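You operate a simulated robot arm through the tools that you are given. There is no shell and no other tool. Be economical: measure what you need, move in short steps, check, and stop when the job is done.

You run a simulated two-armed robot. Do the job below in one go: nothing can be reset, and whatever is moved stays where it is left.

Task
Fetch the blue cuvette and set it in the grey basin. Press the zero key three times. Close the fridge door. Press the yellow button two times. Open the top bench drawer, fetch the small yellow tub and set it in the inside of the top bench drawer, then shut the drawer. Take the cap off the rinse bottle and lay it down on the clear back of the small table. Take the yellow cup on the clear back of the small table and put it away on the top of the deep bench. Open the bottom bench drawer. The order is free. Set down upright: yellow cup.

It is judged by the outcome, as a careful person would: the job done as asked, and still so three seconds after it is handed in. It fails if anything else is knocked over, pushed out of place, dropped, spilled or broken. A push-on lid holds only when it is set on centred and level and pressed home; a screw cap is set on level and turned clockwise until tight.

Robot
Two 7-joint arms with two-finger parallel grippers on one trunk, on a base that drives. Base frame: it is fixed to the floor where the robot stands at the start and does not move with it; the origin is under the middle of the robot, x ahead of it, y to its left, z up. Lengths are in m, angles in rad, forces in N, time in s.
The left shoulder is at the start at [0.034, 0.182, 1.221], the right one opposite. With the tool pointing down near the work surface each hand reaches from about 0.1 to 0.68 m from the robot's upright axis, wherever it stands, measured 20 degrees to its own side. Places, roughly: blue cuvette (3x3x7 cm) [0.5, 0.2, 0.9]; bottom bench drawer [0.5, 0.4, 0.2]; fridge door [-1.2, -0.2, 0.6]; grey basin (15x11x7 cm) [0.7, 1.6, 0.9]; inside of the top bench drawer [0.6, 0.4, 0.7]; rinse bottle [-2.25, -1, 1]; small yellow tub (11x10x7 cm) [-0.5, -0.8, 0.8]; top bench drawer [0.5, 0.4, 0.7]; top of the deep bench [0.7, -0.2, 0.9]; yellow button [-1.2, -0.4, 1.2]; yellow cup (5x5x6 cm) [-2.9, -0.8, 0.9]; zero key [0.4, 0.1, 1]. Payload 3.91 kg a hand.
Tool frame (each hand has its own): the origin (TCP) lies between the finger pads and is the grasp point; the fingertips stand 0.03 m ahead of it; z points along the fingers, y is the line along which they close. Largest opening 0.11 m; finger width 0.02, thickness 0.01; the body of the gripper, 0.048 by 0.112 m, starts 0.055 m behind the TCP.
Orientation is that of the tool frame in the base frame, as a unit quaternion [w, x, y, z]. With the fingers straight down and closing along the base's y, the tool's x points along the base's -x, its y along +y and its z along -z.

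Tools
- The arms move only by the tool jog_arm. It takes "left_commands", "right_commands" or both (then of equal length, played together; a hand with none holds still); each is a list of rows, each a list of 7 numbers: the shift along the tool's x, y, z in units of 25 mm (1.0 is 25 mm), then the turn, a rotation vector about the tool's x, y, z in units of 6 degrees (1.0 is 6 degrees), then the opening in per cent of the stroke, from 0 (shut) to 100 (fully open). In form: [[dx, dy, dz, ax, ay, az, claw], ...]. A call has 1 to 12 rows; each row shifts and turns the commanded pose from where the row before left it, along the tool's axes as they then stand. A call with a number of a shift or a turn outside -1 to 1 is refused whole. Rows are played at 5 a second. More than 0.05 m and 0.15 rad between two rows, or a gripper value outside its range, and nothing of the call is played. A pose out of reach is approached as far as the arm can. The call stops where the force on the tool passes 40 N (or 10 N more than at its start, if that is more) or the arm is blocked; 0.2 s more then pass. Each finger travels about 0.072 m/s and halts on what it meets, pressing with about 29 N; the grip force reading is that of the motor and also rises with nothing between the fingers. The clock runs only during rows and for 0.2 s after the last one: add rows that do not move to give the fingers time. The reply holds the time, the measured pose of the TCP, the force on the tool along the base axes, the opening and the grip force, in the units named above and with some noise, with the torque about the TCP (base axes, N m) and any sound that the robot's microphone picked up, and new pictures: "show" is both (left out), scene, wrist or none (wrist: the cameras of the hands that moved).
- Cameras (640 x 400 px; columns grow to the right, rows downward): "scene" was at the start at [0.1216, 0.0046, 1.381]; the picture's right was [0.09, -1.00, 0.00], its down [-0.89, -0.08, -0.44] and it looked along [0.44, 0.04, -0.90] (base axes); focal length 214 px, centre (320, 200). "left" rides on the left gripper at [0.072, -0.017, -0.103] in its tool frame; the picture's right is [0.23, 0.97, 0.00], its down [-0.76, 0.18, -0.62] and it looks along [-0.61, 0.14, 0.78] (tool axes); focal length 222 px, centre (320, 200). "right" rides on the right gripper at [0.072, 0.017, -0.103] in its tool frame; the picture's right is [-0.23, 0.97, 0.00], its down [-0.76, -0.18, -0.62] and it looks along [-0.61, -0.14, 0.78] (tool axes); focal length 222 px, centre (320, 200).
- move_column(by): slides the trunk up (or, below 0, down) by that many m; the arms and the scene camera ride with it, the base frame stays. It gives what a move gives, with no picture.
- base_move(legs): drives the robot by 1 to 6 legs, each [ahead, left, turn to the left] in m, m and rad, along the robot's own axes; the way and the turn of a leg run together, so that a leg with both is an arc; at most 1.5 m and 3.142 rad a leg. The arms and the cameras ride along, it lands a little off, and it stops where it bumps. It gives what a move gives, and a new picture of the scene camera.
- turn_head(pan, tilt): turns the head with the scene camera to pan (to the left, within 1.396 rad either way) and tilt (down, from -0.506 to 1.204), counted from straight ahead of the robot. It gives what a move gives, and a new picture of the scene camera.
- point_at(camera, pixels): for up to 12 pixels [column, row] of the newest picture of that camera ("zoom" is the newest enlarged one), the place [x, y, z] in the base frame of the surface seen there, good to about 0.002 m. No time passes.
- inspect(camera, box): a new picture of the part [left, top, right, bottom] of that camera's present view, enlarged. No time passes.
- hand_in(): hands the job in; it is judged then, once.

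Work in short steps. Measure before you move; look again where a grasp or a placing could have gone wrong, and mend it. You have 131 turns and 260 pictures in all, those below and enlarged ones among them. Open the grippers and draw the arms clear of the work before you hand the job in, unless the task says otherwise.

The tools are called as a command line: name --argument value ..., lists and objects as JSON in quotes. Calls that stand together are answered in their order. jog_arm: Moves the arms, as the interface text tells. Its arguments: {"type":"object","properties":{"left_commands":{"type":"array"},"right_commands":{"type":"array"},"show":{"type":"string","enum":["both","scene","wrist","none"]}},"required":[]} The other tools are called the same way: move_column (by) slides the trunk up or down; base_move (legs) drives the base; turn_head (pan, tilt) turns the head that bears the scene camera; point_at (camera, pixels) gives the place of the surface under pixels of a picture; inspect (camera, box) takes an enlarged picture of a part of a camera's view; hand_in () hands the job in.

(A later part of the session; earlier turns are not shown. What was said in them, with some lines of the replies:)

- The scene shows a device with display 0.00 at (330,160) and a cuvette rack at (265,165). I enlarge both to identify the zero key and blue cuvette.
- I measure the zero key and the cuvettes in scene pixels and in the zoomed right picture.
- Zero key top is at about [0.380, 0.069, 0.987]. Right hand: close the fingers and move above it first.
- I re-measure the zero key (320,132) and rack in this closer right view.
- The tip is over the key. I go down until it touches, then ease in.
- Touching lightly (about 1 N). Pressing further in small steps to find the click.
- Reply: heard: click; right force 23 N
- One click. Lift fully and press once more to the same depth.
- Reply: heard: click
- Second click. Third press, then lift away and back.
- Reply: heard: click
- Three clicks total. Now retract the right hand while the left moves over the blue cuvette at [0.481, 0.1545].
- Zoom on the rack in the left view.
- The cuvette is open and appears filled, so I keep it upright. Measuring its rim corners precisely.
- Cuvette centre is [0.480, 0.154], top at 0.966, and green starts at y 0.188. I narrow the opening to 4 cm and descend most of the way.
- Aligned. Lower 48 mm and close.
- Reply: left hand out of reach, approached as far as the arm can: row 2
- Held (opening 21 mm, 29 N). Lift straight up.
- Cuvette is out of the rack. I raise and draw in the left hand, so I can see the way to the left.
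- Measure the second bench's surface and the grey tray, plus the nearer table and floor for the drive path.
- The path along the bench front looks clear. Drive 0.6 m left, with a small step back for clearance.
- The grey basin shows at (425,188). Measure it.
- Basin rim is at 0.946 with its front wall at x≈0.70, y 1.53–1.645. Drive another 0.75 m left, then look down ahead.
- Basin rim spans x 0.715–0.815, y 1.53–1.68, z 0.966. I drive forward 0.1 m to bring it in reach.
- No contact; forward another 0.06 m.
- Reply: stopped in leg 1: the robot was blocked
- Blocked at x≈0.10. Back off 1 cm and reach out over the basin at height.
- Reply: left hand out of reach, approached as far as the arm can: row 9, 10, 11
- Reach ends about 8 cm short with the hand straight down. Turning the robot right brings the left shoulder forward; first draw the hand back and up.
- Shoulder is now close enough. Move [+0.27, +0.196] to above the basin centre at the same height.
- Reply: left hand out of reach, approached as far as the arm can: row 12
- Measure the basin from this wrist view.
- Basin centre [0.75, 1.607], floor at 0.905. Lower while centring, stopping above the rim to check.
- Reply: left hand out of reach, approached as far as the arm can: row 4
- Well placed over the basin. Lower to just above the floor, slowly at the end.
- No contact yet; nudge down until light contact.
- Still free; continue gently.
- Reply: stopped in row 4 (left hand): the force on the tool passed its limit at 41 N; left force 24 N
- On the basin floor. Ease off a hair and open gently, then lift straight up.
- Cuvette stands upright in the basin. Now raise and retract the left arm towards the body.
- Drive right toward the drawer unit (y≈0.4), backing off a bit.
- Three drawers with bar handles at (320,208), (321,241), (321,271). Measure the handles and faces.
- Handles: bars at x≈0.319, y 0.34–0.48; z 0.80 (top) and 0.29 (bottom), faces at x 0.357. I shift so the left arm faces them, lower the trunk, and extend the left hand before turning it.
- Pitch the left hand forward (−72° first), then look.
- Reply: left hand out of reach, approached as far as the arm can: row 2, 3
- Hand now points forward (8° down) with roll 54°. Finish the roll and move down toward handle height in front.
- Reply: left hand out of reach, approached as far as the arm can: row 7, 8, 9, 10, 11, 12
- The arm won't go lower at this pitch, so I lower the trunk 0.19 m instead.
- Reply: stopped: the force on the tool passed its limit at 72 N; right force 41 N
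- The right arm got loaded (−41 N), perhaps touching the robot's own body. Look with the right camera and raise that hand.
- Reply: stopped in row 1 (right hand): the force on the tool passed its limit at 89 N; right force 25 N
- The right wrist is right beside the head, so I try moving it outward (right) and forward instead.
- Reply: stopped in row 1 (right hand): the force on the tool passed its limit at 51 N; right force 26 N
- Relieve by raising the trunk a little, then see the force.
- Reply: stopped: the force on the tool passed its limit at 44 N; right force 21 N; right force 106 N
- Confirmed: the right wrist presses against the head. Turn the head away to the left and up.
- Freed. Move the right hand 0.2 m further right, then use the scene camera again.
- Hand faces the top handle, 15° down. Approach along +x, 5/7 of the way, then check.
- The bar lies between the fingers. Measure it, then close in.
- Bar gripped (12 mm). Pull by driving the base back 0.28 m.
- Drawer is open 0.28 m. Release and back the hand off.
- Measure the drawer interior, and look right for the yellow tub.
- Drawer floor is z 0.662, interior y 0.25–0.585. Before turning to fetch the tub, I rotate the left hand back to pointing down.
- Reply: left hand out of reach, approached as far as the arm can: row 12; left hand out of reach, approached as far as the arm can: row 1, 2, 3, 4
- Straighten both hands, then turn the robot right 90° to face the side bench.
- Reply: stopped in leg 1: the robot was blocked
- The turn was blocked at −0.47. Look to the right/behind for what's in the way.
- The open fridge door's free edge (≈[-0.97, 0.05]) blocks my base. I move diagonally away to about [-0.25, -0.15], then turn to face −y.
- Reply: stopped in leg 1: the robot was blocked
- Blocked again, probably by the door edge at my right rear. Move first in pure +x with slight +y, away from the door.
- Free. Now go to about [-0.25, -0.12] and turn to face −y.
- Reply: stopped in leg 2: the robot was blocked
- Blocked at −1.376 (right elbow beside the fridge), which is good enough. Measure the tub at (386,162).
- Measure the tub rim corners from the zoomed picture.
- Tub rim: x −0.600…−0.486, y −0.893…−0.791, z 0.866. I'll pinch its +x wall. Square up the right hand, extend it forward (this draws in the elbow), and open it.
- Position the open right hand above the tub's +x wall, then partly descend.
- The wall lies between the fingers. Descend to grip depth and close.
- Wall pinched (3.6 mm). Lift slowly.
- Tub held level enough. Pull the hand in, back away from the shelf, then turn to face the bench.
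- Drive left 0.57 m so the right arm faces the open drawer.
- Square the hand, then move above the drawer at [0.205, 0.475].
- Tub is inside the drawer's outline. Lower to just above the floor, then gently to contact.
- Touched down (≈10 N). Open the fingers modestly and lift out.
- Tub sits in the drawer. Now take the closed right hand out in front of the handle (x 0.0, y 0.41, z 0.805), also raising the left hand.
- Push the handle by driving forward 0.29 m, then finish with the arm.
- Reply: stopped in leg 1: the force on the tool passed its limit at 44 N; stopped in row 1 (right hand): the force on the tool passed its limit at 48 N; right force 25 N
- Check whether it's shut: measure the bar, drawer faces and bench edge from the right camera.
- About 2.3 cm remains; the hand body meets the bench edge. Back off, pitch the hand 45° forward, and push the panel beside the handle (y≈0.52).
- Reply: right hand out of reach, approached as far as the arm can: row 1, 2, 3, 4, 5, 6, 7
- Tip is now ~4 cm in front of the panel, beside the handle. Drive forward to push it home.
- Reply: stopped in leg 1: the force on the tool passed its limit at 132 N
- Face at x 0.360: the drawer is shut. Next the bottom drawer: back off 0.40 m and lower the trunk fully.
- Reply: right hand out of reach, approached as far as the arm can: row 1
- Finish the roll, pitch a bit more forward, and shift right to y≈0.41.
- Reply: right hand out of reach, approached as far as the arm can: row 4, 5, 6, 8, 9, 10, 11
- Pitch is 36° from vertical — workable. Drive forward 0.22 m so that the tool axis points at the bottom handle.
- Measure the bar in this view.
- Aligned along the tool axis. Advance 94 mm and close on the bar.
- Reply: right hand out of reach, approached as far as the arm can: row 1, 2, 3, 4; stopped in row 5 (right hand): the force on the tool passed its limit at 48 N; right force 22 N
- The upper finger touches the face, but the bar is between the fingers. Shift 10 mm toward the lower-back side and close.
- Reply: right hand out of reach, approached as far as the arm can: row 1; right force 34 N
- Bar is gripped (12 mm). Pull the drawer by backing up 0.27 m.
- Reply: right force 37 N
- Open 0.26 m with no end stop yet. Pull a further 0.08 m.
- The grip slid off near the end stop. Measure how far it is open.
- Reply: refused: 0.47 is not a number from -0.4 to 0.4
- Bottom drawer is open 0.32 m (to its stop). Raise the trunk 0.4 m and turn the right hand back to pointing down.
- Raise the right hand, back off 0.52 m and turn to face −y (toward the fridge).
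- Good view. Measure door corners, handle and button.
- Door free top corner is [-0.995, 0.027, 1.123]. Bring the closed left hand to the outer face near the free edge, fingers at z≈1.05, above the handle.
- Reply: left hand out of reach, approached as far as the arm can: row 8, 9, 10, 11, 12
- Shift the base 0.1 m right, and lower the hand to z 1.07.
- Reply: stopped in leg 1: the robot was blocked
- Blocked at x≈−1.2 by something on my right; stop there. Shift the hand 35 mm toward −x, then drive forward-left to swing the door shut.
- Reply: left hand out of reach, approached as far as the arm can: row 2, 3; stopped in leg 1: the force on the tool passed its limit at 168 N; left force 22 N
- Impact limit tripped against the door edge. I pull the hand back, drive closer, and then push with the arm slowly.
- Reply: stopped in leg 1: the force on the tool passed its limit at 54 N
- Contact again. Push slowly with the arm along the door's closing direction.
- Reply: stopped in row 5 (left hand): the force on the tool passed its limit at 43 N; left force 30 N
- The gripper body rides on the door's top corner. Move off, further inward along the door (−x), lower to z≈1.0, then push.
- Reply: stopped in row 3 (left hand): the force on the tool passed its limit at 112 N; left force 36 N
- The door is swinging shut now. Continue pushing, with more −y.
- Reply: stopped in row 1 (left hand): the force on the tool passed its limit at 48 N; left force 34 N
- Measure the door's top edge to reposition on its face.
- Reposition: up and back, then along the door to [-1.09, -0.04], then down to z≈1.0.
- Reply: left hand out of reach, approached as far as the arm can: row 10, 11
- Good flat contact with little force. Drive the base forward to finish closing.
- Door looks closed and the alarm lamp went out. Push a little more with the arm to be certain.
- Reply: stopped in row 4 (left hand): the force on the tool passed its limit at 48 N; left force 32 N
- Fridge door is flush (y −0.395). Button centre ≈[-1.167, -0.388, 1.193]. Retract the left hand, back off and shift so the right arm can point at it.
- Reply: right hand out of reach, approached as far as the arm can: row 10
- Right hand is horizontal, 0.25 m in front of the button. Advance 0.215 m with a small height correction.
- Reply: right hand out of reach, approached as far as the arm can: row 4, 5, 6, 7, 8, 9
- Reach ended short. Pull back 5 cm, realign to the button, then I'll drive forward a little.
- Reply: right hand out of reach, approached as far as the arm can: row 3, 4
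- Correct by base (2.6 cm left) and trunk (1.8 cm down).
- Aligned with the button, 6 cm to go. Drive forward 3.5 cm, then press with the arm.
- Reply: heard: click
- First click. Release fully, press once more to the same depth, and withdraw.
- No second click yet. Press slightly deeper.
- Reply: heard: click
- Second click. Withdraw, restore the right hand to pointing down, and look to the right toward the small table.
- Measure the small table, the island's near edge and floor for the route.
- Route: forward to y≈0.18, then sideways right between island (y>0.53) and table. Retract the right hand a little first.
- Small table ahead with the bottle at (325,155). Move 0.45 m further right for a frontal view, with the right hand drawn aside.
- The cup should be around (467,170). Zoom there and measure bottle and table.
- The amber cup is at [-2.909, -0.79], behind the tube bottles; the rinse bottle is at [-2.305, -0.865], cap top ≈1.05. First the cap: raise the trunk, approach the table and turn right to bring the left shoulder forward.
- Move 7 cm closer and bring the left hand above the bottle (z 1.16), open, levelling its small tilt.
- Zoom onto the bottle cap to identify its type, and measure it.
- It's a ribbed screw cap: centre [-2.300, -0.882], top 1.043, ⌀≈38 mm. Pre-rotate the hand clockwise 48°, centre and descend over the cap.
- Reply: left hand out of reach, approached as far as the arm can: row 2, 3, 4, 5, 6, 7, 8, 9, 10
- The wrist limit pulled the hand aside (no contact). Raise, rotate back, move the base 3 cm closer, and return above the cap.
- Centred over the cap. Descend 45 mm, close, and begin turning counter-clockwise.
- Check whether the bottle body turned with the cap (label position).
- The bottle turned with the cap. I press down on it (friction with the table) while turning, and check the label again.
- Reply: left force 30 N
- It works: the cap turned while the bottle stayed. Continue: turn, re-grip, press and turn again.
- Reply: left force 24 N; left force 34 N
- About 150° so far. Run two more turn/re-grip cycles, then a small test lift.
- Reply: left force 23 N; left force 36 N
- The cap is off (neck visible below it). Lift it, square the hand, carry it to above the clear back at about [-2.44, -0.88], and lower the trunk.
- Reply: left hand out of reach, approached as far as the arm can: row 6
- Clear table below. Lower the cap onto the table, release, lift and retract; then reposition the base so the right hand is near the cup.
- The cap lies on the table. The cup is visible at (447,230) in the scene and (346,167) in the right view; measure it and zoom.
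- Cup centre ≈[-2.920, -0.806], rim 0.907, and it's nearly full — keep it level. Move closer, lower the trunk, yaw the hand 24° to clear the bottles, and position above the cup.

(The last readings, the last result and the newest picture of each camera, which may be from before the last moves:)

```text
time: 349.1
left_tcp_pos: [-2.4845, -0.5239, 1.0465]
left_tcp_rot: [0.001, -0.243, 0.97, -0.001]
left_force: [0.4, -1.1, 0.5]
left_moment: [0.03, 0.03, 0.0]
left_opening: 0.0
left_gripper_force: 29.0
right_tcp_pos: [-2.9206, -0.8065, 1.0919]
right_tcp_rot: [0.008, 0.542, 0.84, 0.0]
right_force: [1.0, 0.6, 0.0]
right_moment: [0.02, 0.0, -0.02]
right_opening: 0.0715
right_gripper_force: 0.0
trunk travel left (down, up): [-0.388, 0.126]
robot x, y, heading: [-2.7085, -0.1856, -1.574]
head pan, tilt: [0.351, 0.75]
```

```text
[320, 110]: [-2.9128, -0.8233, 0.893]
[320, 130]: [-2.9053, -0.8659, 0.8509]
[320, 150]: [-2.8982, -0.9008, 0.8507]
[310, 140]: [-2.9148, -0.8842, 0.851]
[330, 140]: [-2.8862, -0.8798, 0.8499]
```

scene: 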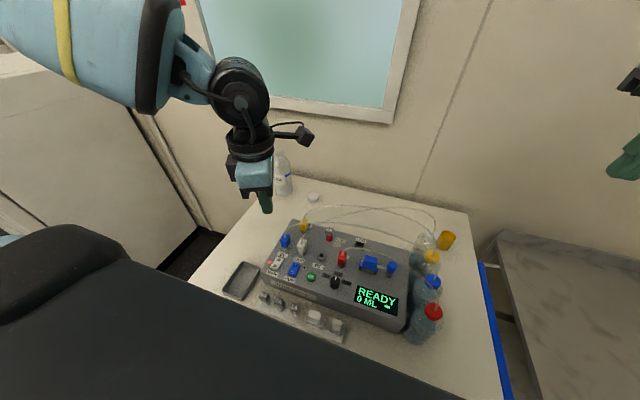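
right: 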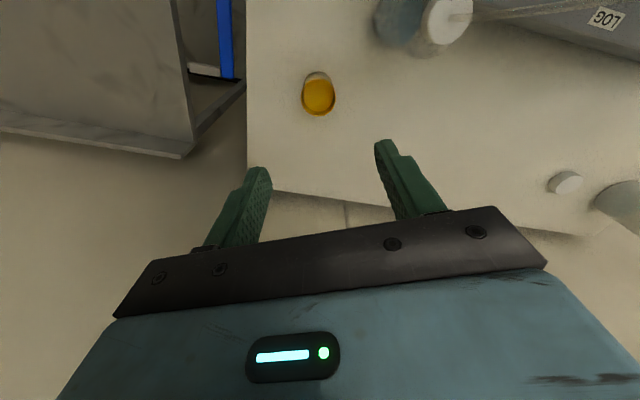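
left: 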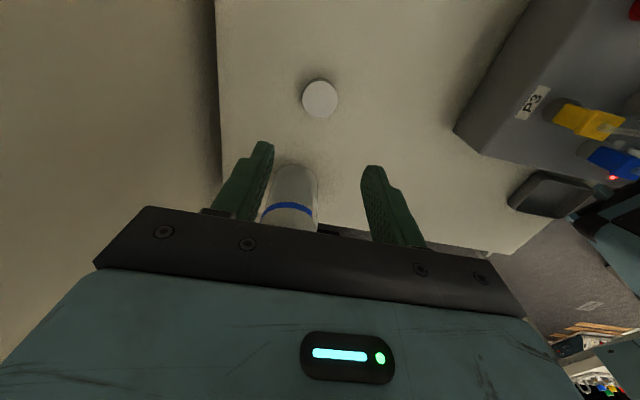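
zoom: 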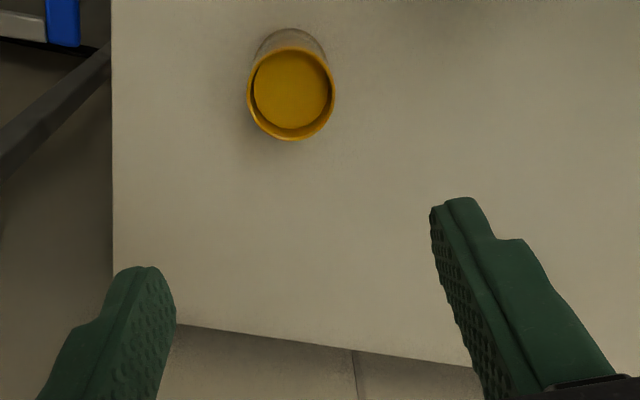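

Aligned over the cup. Descend, close, and lift straight up.

jog_arm --right_commands '[[0, 0, 1, 0, 0, 0, 65], [0, 0, 1, 0, 0, 0, 65], [0, 0, 1, 0, 0, 0, 65], [0, 0, 1, 0, 0, 0, 65], [0, 0, 1, 0, 0, 0, 65], [0, 0, 1, 0, 0, 0, 65], [0, 0, 1, 0, 0, 0, 65], [0, 0, 0.85, 0, 0, 0, 65], [0, 0, 0, 0, 0, 0, 45], [0, 0, 0, 0, 0, 0, 25], [0, 0, 0, 0, 0, 0, 25], [0, 0, 0, 0, 0, 0, 25]]' --show "none"

jog_arm --right_commands '[[0, 0, -0.3, 0, 0, 0, 25], [0, 0, -0.6, 0, 0, 0, 25], [0, 0, -0.7, 0, 0, 0, 25], [0, 0, -0.7, 0, 0, 0, 25], [0, 0, -0.7, 0, 0, 0, 25], [0, 0, -0.7, 0, 0, 0, 25], [0, 0, -0.7, 0, 0, 0, 25], [0, 0, -0.7, 0, 0, 0, 25], [0, 0, -0.7, 0, 0, 0, 25], [0, 0, -0.7, 0, 0, 0, 25], [0, 0, -0.7, 0, 0, 0, 25]]' --show "wrist"

```text
time: 351.7
left_tcp_pos: [-2.4843, -0.5243, 1.0465]
left_tcp_rot: [0.001, -0.244, 0.97, -0.002]
left_force: [-1.1, -0.2, -0.9]
left_moment: [-0.03, -0.01, 0.01]
left_opening: 0.0001
left_gripper_force: 28.9
right_tcp_pos: [-2.9188, -0.8061, 0.8978]
right_tcp_rot: [0.007, 0.542, 0.84, 0.0]
right_force: [-0.5, -0.7, -0.8]
right_moment: [-0.02, -0.01, 0.01]
right_opening: 0.0413
right_gripper_force: 28.9
trunk travel left (down, up): [-0.388, 0.126]
robot x, y, heading: [-2.7097, -0.1842, -1.574]
head pan, tilt: [0.351, 0.75]
```

```text
time: 354.1
left_tcp_pos: [-2.4843, -0.5243, 1.0475]
left_tcp_rot: [0.0, -0.244, 0.97, -0.001]
left_force: [-0.2, 0.6, -0.2]
left_moment: [0.0, 0.02, 0.04]
left_opening: 0.0
left_gripper_force: 29.2
right_tcp_pos: [-2.9207, -0.8045, 1.0768]
right_tcp_rot: [0.007, 0.542, 0.841, 0.0]
right_force: [0.3, -0.1, -0.2]
right_moment: [0.01, 0.01, -0.01]
right_opening: 0.0412
right_gripper_force: 28.5
trunk travel left (down, up): [-0.388, 0.126]
robot x, y, heading: [-2.7132, -0.183, -1.575]
head pan, tilt: [0.351, 0.75]
```

right: 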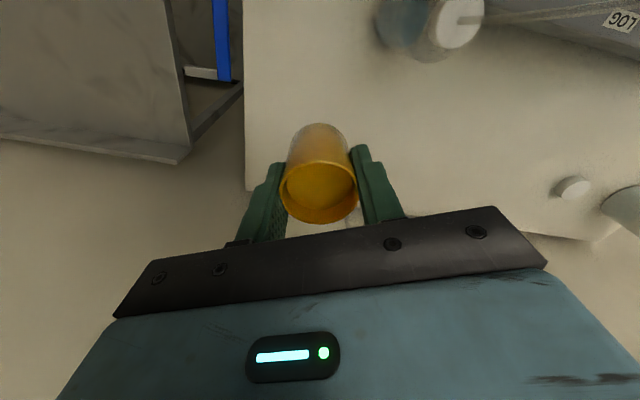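

Cup held level. Raise the trunk, draw the hand in, drive back along the corridor to the deep bench, and look at its top.

move_column --by 0.12

jog_arm --right_commands '[[0.5, 0.22, 0, 0, 0, 0, 25], [0.8, 0.36, 0, 0, 0, 0, 25], [0.9, 0.4, 0, 0, 0, 0, 25], [0.9, 0.4, 0, 0, 0, 0, 25], [0.9, 0.4, 0, 0, 0, 0, 25], [0.9, 0.4, 0, 0, 0, 0, 25], [0.9, 0.4, 0, 0, 0, 0, 25], [0.9, 0.4, 0, 0, 0, 0, 25], [0.5, 0.22, 0, 0, 0, 0, 25]]' --show "none"

base_move --legs '[[-0.345, 0, 0], [0, 1.2, 0], [0, 0.75, 0], [-0.22, 0, 0], [0, 0, 1.575], [0.41, -0.58, 0]]'

turn_head --pan 0.0 --tilt 0.6

```text
time: 355.6
left_tcp_pos: [-2.4833, -0.5257, 1.1642]
left_tcp_rot: [0.001, -0.243, 0.97, 0.001]
left_force: [0.5, -0.3, -0.1]
left_moment: [0.03, 0.01, -0.01]
left_opening: 0.0003
left_gripper_force: 29.5
right_tcp_pos: [-2.9211, -0.7774, 1.2905]
right_tcp_rot: [0.05, 0.54, 0.838, -0.065]
right_force: [-1.1, -1.0, -0.8]
right_moment: [0.02, -0.01, -0.01]
right_opening: 0.041
right_gripper_force: 28.6
trunk travel left (down, up): [-0.508, 0.006]
robot x, y, heading: [-2.7111, -0.1871, -1.579]
head pan, tilt: [0.351, 0.75]
```

```text
time: 357.6
left_tcp_pos: [-2.4851, -0.5248, 1.1665]
left_tcp_rot: [0.001, -0.244, 0.97, -0.001]
left_force: [0.8, -0.2, -0.8]
left_moment: [0.0, -0.01, -0.01]
left_opening: 0.0002
left_gripper_force: 28.8
right_tcp_pos: [-2.9221, -0.5809, 1.26]
right_tcp_rot: [0.051, 0.54, 0.837, -0.067]
right_force: [0.3, 0.6, -0.1]
right_moment: [-0.02, -0.02, 0.0]
right_opening: 0.0413
right_gripper_force: 29.1
trunk travel left (down, up): [-0.508, 0.006]
robot x, y, heading: [-2.7119, -0.1845, -1.571]
head pan, tilt: [0.351, 0.75]
```

```text
time: 387.3
left_tcp_pos: [0.0146, 0.0353, 1.1659]
left_tcp_rot: [-0.002, 0.863, -0.505, 0.001]
left_force: [-0.3, 0.7, -0.4]
left_moment: [0.0, -0.04, 0.02]
left_opening: 0.0
left_gripper_force: 29.0
right_tcp_pos: [0.0807, -0.3999, 1.2609]
right_tcp_rot: [0.083, -0.221, 0.972, -0.011]
right_force: [0.4, 0.3, -1.4]
right_moment: [0.02, -0.01, 0.03]
right_opening: 0.04
right_gripper_force: 28.5
trunk travel left (down, up): [-0.508, 0.006]
robot x, y, heading: [-0.3179, -0.1968, 0.019]
head pan, tilt: [0.351, 0.75]
```

scene: 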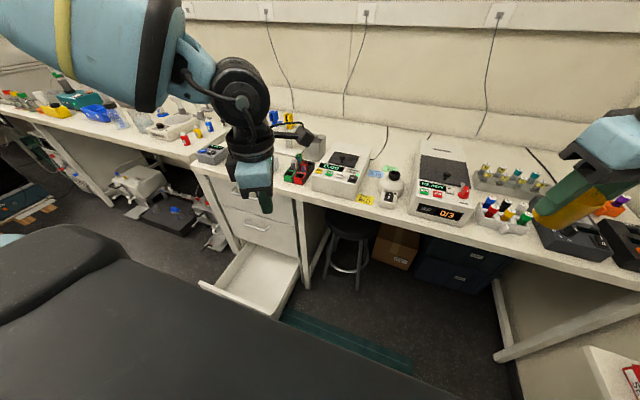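

```text
time: 388.1
left_tcp_pos: [0.0133, 0.0359, 1.1656]
left_tcp_rot: [-0.001, 0.863, -0.504, 0.002]
left_force: [0.0, -0.5, 0.2]
left_moment: [0.03, -0.01, 0.02]
left_opening: 0.0001
left_gripper_force: 29.3
right_tcp_pos: [0.0805, -0.3999, 1.261]
right_tcp_rot: [0.085, -0.221, 0.972, -0.011]
right_force: [0.0, -0.4, -0.1]
right_moment: [0.03, 0.01, -0.04]
right_opening: 0.0399
right_gripper_force: 28.5
trunk travel left (down, up): [-0.508, 0.006]
robot x, y, heading: [-0.3219, -0.1975, 0.015]
head pan, tilt: [0.0, 0.6]
```

scene: 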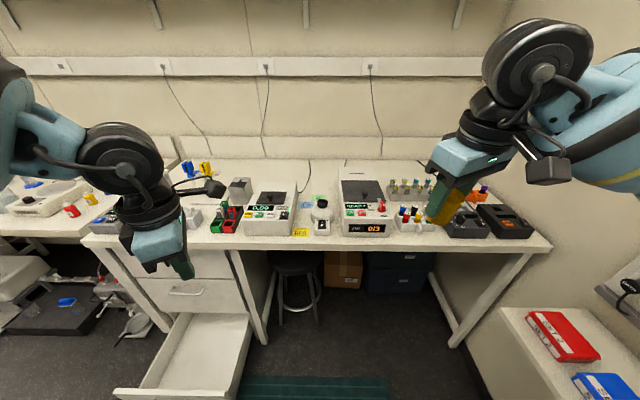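

Hand tilted ~10° by the trunk move (no spill visible); I level it. Measure the clear area around (320,178) between the instruments, then drive in to x≈0.03 with heading 0.3.

point_at --camera "scene" --pixels '[[318, 182], [325, 175], [320, 168], [312, 176], [330, 182], [302, 190], [338, 185], [320, 200], [295, 262], [323, 192], [310, 165]]'

inspect --camera "scene" --box '[260, 140, 400, 240]'

jog_arm --right_commands '[[0, 0, 0, -0.28, 0.76, 0, 25], [0, 0, 0, -0.28, 0.77, 0, 25], [0, 0, 0, 0, 0, 0, 25]]' --show "none"

base_move --legs '[[0.352, -0.036, 0], [0, 0, 0.285]]'

turn_head --pan -0.5 --tilt 0.9

```text
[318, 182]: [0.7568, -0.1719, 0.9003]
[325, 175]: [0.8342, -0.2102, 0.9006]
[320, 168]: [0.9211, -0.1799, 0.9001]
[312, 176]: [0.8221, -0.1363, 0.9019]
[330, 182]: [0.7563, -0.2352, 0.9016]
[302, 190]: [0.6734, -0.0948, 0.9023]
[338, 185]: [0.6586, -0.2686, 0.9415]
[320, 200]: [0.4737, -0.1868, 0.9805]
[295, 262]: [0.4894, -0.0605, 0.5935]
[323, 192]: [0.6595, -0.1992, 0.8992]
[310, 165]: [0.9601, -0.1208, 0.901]
```

```text
4.00 times, centred on (330, 190) of scene
```

zoom: 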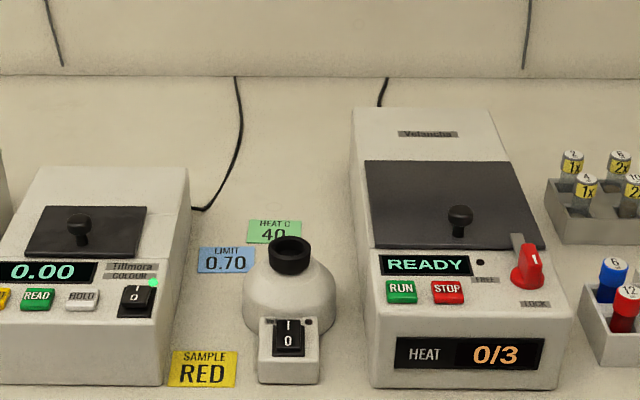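

```text
time: 388.9
left_tcp_pos: [0.0146, 0.0357, 1.1653]
left_tcp_rot: [-0.002, 0.863, -0.505, 0.001]
left_force: [-0.5, 0.7, 0.7]
left_moment: [0.02, 0.04, -0.05]
left_opening: 0.0
left_gripper_force: 28.8
right_tcp_pos: [0.0793, -0.4004, 1.2594]
right_tcp_rot: [-0.001, -0.221, 0.975, 0.001]
right_force: [-0.5, 0.2, -1.1]
right_moment: [0.02, 0.0, 0.02]
right_opening: 0.0396
right_gripper_force: 29.0
trunk travel left (down, up): [-0.508, 0.006]
robot x, y, heading: [-0.3193, -0.1961, 0.015]
head pan, tilt: [0.0, 0.6]
```

```text
time: 392.1
left_tcp_pos: [0.283, 0.0889, 1.1665]
left_tcp_rot: [-0.002, 0.926, -0.377, 0.001]
left_force: [-0.2, 0.9, -0.3]
left_moment: [-0.01, 0.0, 0.0]
left_opening: 0.0001
left_gripper_force: 29.3
right_tcp_pos: [0.4682, -0.3119, 1.2602]
right_tcp_rot: [0.0, -0.357, 0.934, 0.0]
right_force: [0.1, -0.5, 1.0]
right_moment: [-0.02, 0.02, 0.02]
right_opening: 0.0398
right_gripper_force: 29.1
trunk travel left (down, up): [-0.508, 0.006]
robot x, y, heading: [0.0252, -0.2299, 0.303]
head pan, tilt: [0.0, 0.6]
```

scene: 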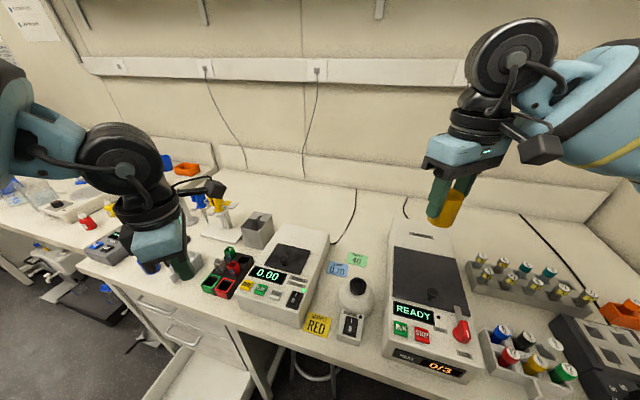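

```text
time: 393.1
left_tcp_pos: [0.284, 0.0891, 1.1668]
left_tcp_rot: [-0.002, 0.926, -0.378, 0.001]
left_force: [0.0, 0.4, 0.4]
left_moment: [-0.02, -0.01, 0.02]
left_opening: 0.0
left_gripper_force: 29.3
right_tcp_pos: [0.4701, -0.3119, 1.26]
right_tcp_rot: [0.001, -0.357, 0.934, 0.0]
right_force: [0.0, -0.1, -0.5]
right_moment: [0.0, -0.01, 0.01]
right_opening: 0.04
right_gripper_force: 29.5
trunk travel left (down, up): [-0.508, 0.006]
robot x, y, heading: [0.0277, -0.228, 0.3]
head pan, tilt: [-0.499, 0.901]
```

scene: 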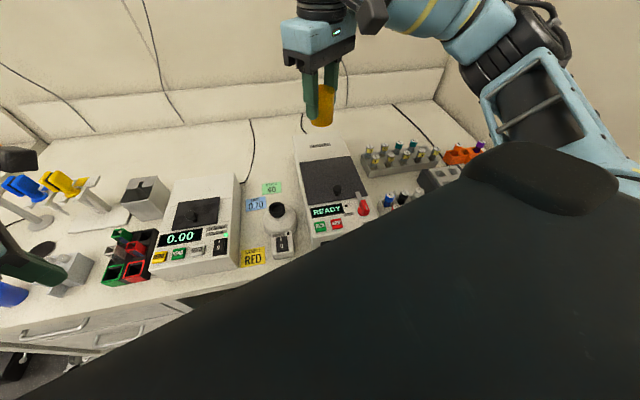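

Clear spot behind the cards at about [0.69, -0.18]. Nudge forward 2 cm, lower the trunk, swing the cup left of the heater at height, then forward while descending.

jog_arm --left_commands '[[0, 0, -1, 0, 0, 0, 0], [0, 0, -1, 0, 0, 0, 0], [0, 0, -1, 0, 0, 0, 0], [0, 0, -1, 0, 0, 0, 0]]' --show "none"

base_move --legs '[[0.02, 0, 0]]'

move_column --by -0.11

jog_arm --right_commands '[[-0.84, 0.94, 0, 0, 0, 0, 25], [-0.84, 0.94, 0, 0, 0, 0, 25], [-0.84, 0.94, 0, 0, 0, 0, 25], [-0.84, 0.94, 0, 0, 0, 0, 25], [-0.72, -0.64, 0.5, 0, 0, 0, 25], [-0.72, -0.64, 0.5, 0, 0, 0, 25], [-0.72, -0.64, 0.5, 0, 0, 0, 25], [-0.72, -0.64, 0.5, 0, 0, 0, 25], [-0.72, -0.64, 0.5, 0, 0, 0, 25], [-0.72, -0.64, 0.5, 0, 0, 0, 25], [-0.72, -0.64, 0.5, 0, 0, 0, 25], [-0.72, -0.64, 0.5, 0, 0, 0, 25]]' --show "both"

inspect --camera "scene" --box '[180, 60, 420, 260]'

```text
time: 394.1
left_tcp_pos: [0.2852, 0.0886, 1.2682]
left_tcp_rot: [-0.001, 0.926, -0.377, 0.001]
left_force: [0.5, -1.0, -0.2]
left_moment: [-0.01, 0.0, 0.02]
left_opening: 0.0002
left_gripper_force: 29.6
right_tcp_pos: [0.4702, -0.313, 1.2601]
right_tcp_rot: [0.0, -0.356, 0.934, 0.001]
right_force: [-0.4, -0.2, -1.0]
right_moment: [-0.01, 0.03, 0.0]
right_opening: 0.0399
right_gripper_force: 29.0
trunk travel left (down, up): [-0.508, 0.006]
robot x, y, heading: [0.0262, -0.2278, 0.298]
head pan, tilt: [-0.499, 0.901]
```

```text
time: 394.9
left_tcp_pos: [0.3003, 0.0923, 1.2691]
left_tcp_rot: [-0.002, 0.926, -0.378, 0.002]
left_force: [-0.6, 0.7, 1.0]
left_moment: [0.0, -0.03, 0.01]
left_opening: 0.0001
left_gripper_force: 28.6
right_tcp_pos: [0.4856, -0.3074, 1.2621]
right_tcp_rot: [0.002, -0.356, 0.934, 0.0]
right_force: [-1.2, -0.3, 0.0]
right_moment: [0.02, -0.04, -0.01]
right_opening: 0.0398
right_gripper_force: 29.4
trunk travel left (down, up): [-0.508, 0.006]
robot x, y, heading: [0.0491, -0.2235, 0.297]
head pan, tilt: [-0.499, 0.901]
```

scene: 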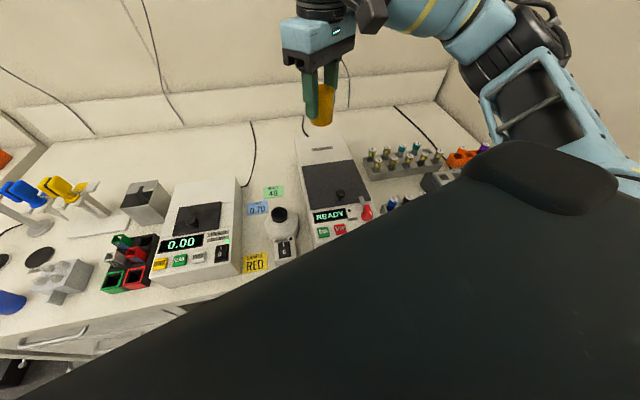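

```text
time: 396.3
left_tcp_pos: [0.302, 0.0934, 1.1575]
left_tcp_rot: [-0.002, 0.926, -0.378, 0.002]
left_force: [-0.4, -0.2, 0.5]
left_moment: [-0.01, 0.01, -0.01]
left_opening: 0.0
left_gripper_force: 29.3
right_tcp_pos: [0.4872, -0.3057, 1.1513]
right_tcp_rot: [0.001, -0.357, 0.934, 0.001]
right_force: [-0.2, 0.5, -0.1]
right_moment: [0.0, -0.03, -0.02]
right_opening: 0.0399
right_gripper_force: 28.4
trunk travel left (down, up): [-0.398, 0.116]
robot x, y, heading: [0.043, -0.2219, 0.297]
head pan, tilt: [-0.499, 0.901]
```

```text
time: 398.9
left_tcp_pos: [0.3035, 0.0936, 1.1565]
left_tcp_rot: [-0.002, 0.926, -0.378, 0.001]
left_force: [-1.0, 0.4, 0.7]
left_moment: [-0.01, 0.0, -0.06]
left_opening: 0.0
left_gripper_force: 29.2
right_tcp_pos: [0.6814, -0.1785, 1.05]
right_tcp_rot: [0.001, -0.358, 0.934, 0.0]
right_force: [0.5, 0.1, -1.2]
right_moment: [-0.02, -0.02, 0.0]
right_opening: 0.0397
right_gripper_force: 28.7
trunk travel left (down, up): [-0.398, 0.116]
robot x, y, heading: [0.0431, -0.2275, 0.3]
head pan, tilt: [-0.499, 0.901]
```

scene: 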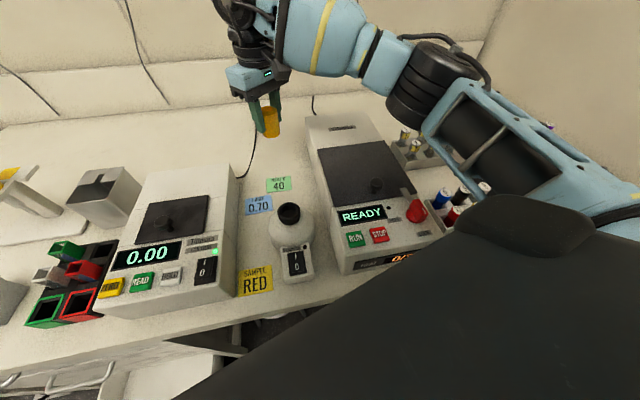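
right: 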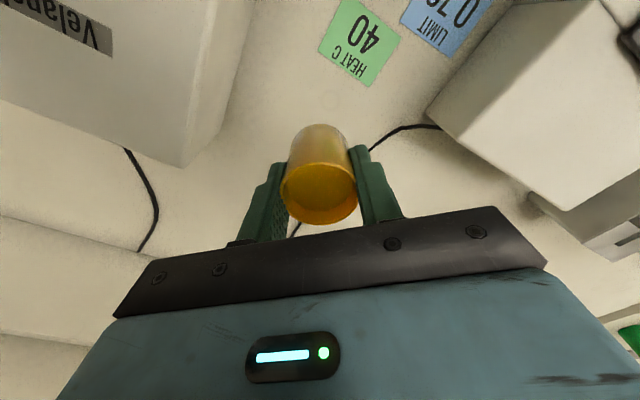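

```text
2.00 times, centred on (300, 160) of scene
5 turns are left
```

zoom: 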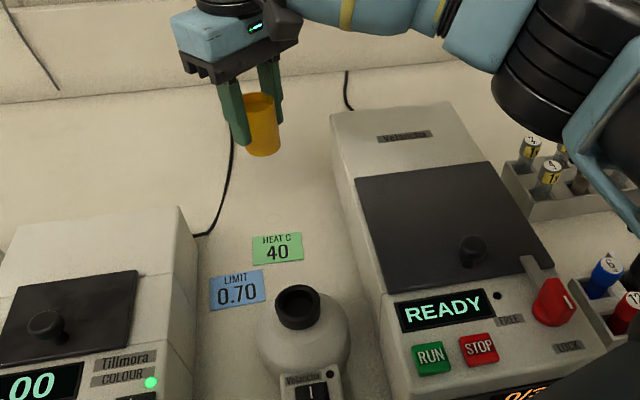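

Over the clear spot with no cables beneath. Lower to the bench, release, and lift straight up.

jog_arm --right_commands '[[0, 0, 0.9, 0, 0, 0, 25], [0, 0, 0.9, 0, 0, 0, 25], [0, 0, 0.9, 0, 0, 0, 25], [0, 0, 0.7, 0, 0, 0, 25], [0, 0, 0.4, 0, 0, 0, 25], [0, 0, 0.15, 0, 0, 0, 25], [0, 0, 0.1, 0, 0, 0, 25], [0, 0, 0.07, 0, 0, 0, 25], [0, 0, 0, 0, 0, 0, 25]]' --show "none"

jog_arm --right_commands '[[0, 0, 0, 0, 0, 0, 40], [0, 0, 0, 0, 0, 0, 50], [0, 0, 0, 0, 0, 0, 60], [0, 0, 0, 0, 0, 0, 60], [0, 0, -0.5, 0, 0, 0, 60], [0, 0, -0.8, 0, 0, 0, 60], [0, 0, -1, 0, 0, 0, 60], [0, 0, -1, 0, 0, 0, 60], [0, 0, -1, 0, 0, 0, 60]]' --show "wrist"

inspect --camera "scene" --box '[180, 60, 420, 260]'

```text
time: 400.9
left_tcp_pos: [0.3027, 0.0936, 1.1576]
left_tcp_rot: [-0.002, 0.926, -0.378, 0.0]
left_force: [-0.1, -1.3, -0.6]
left_moment: [-0.04, 0.0, 0.0]
left_opening: 0.0
left_gripper_force: 28.7
right_tcp_pos: [0.6812, -0.1797, 0.9476]
right_tcp_rot: [0.0, -0.356, 0.934, 0.0]
right_force: [0.4, 1.0, -0.5]
right_moment: [0.03, 0.01, 0.01]
right_opening: 0.0398
right_gripper_force: 29.0
trunk travel left (down, up): [-0.398, 0.116]
robot x, y, heading: [0.0448, -0.2236, 0.296]
head pan, tilt: [-0.499, 0.901]
```

```text
time: 402.9
left_tcp_pos: [0.3027, 0.0931, 1.1567]
left_tcp_rot: [-0.001, 0.926, -0.378, 0.001]
left_force: [-0.4, 0.3, 0.7]
left_moment: [0.02, -0.02, 0.01]
left_opening: 0.0
left_gripper_force: 28.8
right_tcp_pos: [0.6789, -0.1778, 1.0551]
right_tcp_rot: [0.0, -0.357, 0.934, 0.001]
right_force: [0.1, 0.5, -0.4]
right_moment: [0.0, 0.03, 0.01]
right_opening: 0.066
right_gripper_force: 0.0
trunk travel left (down, up): [-0.398, 0.116]
robot x, y, heading: [0.0478, -0.2234, 0.301]
head pan, tilt: [-0.499, 0.901]
```

right: 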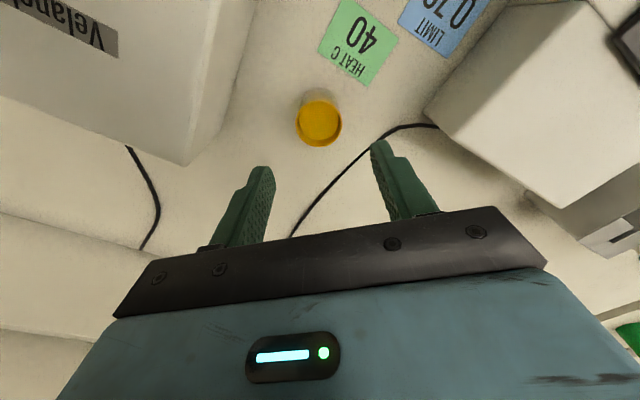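

```text
2.00 times, centred on (300, 160) of scene
4 turns are left
```

zoom: 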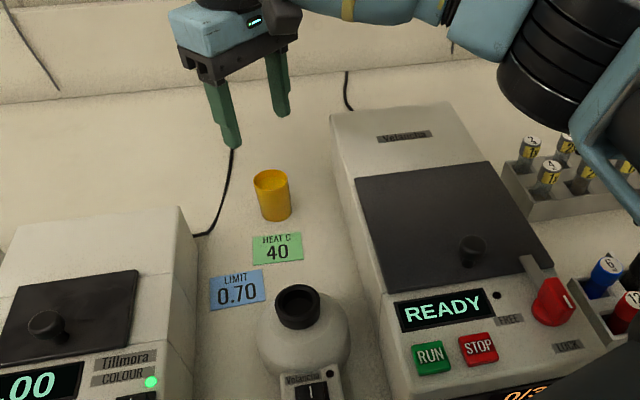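

The cup stands upright. Raise and withdraw both hands (open), and back the robot away from the bench.

jog_arm --right_commands '[[0.3, 0.27, -1, 0, 0, 0, 60], [0.3, 0.27, -1, 0, 0, 0, 60], [0.72, 0.64, -1, 0, 0, 0, 60], [0.72, 0.64, 0, 0, 0, 0, 60], [0.72, 0.64, 0, 0, 0, 0, 60], [0.72, 0.64, 0, 0, 0, 0, 60], [0.72, 0.64, 0, 0, 0, 0, 60], [0.72, 0.64, 0, 0, 0, 0, 60], [0.72, 0.64, 0, 0, 0, 0, 60], [0.72, 0.64, 0, 0, 0, 0, 60]]' --left_commands '[[0, 0, -1, 0, 0, 0, 60], [0, 0, -0.5, 0, 0, 0, 60], [0, 0, 0, 0, 0, 0, 60], [0, 0, 0, 0, 0, 0, 60], [0, 0, 0, 0, 0, 0, 60], [0, 0, 0, 0, 0, 0, 60], [0, 0, 0, 0, 0, 0, 60], [0, 0, 0, 0, 0, 0, 60], [0, 0, 0, 0, 0, 0, 60], [0, 0, 0, 0, 0, 0, 60]]' --show "none"

base_move --legs '[[-0.3, 0, 0]]'

turn_head --pan 0.1 --tilt 0.7

```text
time: 405.1
left_tcp_pos: [0.3033, 0.0944, 1.1942]
left_tcp_rot: [-0.001, 0.926, -0.378, 0.002]
left_force: [-0.6, -0.2, 0.4]
left_moment: [-0.06, 0.02, -0.01]
left_opening: 0.066
left_gripper_force: 0.0
right_tcp_pos: [0.4671, -0.1788, 1.1311]
right_tcp_rot: [-0.001, -0.356, 0.935, 0.0]
right_force: [-0.5, -0.1, -0.8]
right_moment: [-0.01, 0.0, -0.04]
right_opening: 0.0657
right_gripper_force: 0.1
trunk travel left (down, up): [-0.398, 0.116]
robot x, y, heading: [0.0457, -0.22, 0.298]
head pan, tilt: [-0.499, 0.901]
```

```text
time: 407.1
left_tcp_pos: [0.0167, 0.0054, 1.1942]
left_tcp_rot: [-0.001, 0.926, -0.377, 0.0]
left_force: [-0.7, 0.2, 0.8]
left_moment: [0.02, 0.02, -0.01]
left_opening: 0.0659
left_gripper_force: 0.0
right_tcp_pos: [0.1809, -0.2674, 1.1314]
right_tcp_rot: [0.0, -0.357, 0.934, 0.0]
right_force: [-0.5, 1.0, 0.0]
right_moment: [0.01, 0.0, -0.01]
right_opening: 0.0657
right_gripper_force: 0.1
trunk travel left (down, up): [-0.398, 0.116]
robot x, y, heading: [-0.2467, -0.3109, 0.296]
head pan, tilt: [-0.499, 0.901]
```

scene: 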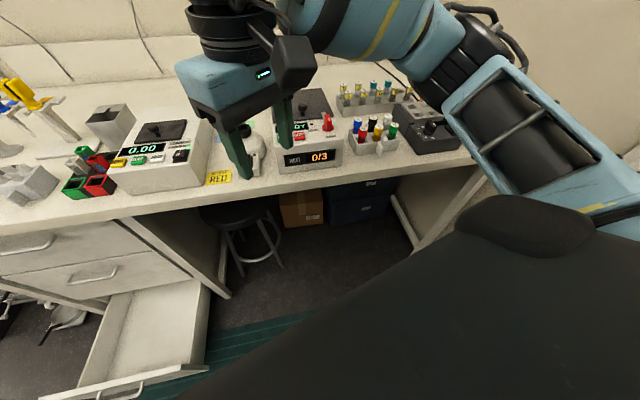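

```text
time: 408.1
left_tcp_pos: [0.0152, 0.0049, 1.195]
left_tcp_rot: [-0.001, 0.926, -0.378, 0.002]
left_force: [0.1, 0.4, 0.4]
left_moment: [0.04, -0.02, -0.02]
left_opening: 0.0659
left_gripper_force: 0.1
right_tcp_pos: [0.1799, -0.2686, 1.1308]
right_tcp_rot: [0.001, -0.357, 0.934, 0.0]
right_force: [0.4, 0.1, 0.2]
right_moment: [-0.01, -0.03, 0.02]
right_opening: 0.0657
right_gripper_force: 0.0
trunk travel left (down, up): [-0.398, 0.116]
robot x, y, heading: [-0.2428, -0.3086, 0.297]
head pan, tilt: [0.099, 0.7]
3 turns are left
```

scene: 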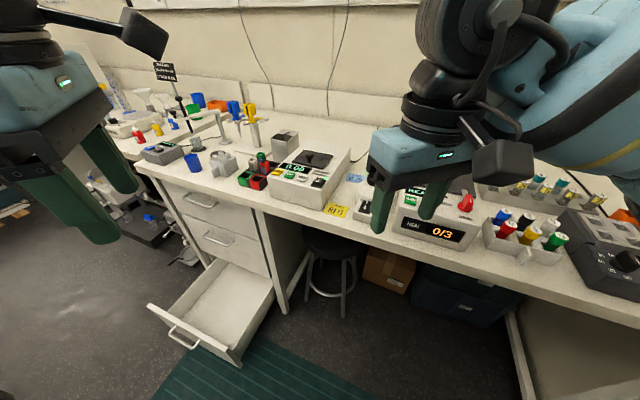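

Top drawer is shut, bottom drawer open, hands open and clear of the work. Handing in.

hand_in

```text
The job is handed in.
```

I did every item and handed the job in; the checks were camera views, position readings and button clicks.

- **Blue cuvette:** it stands upright in the grey basin.
- **Zero key:** pressed three times, with a click heard each time.
- **Fridge door:** closed and flush, and the alarm lamp went out. My base bumped the open door twice before I closed it.
- **Yellow button:** pressed twice, with a click heard each time.
- **Small yellow tub:** inside the top bench drawer, and the drawer is shut.
- **Rinse bottle cap:** unscrewed and laid on the clear back of the small table. The bottle stayed upright in its place but was turned a little.
- **Yellow cup:** upright on top of the deep bench at about [0.68, -0.18]. It is nearly full and tilted about 10° on the way, but no spill was visible.
- **Bottom bench drawer:** open about 0.32 m.

The base was also blocked once by something beside the aisle, probably the island. I saw nothing fall but did not check it closely.
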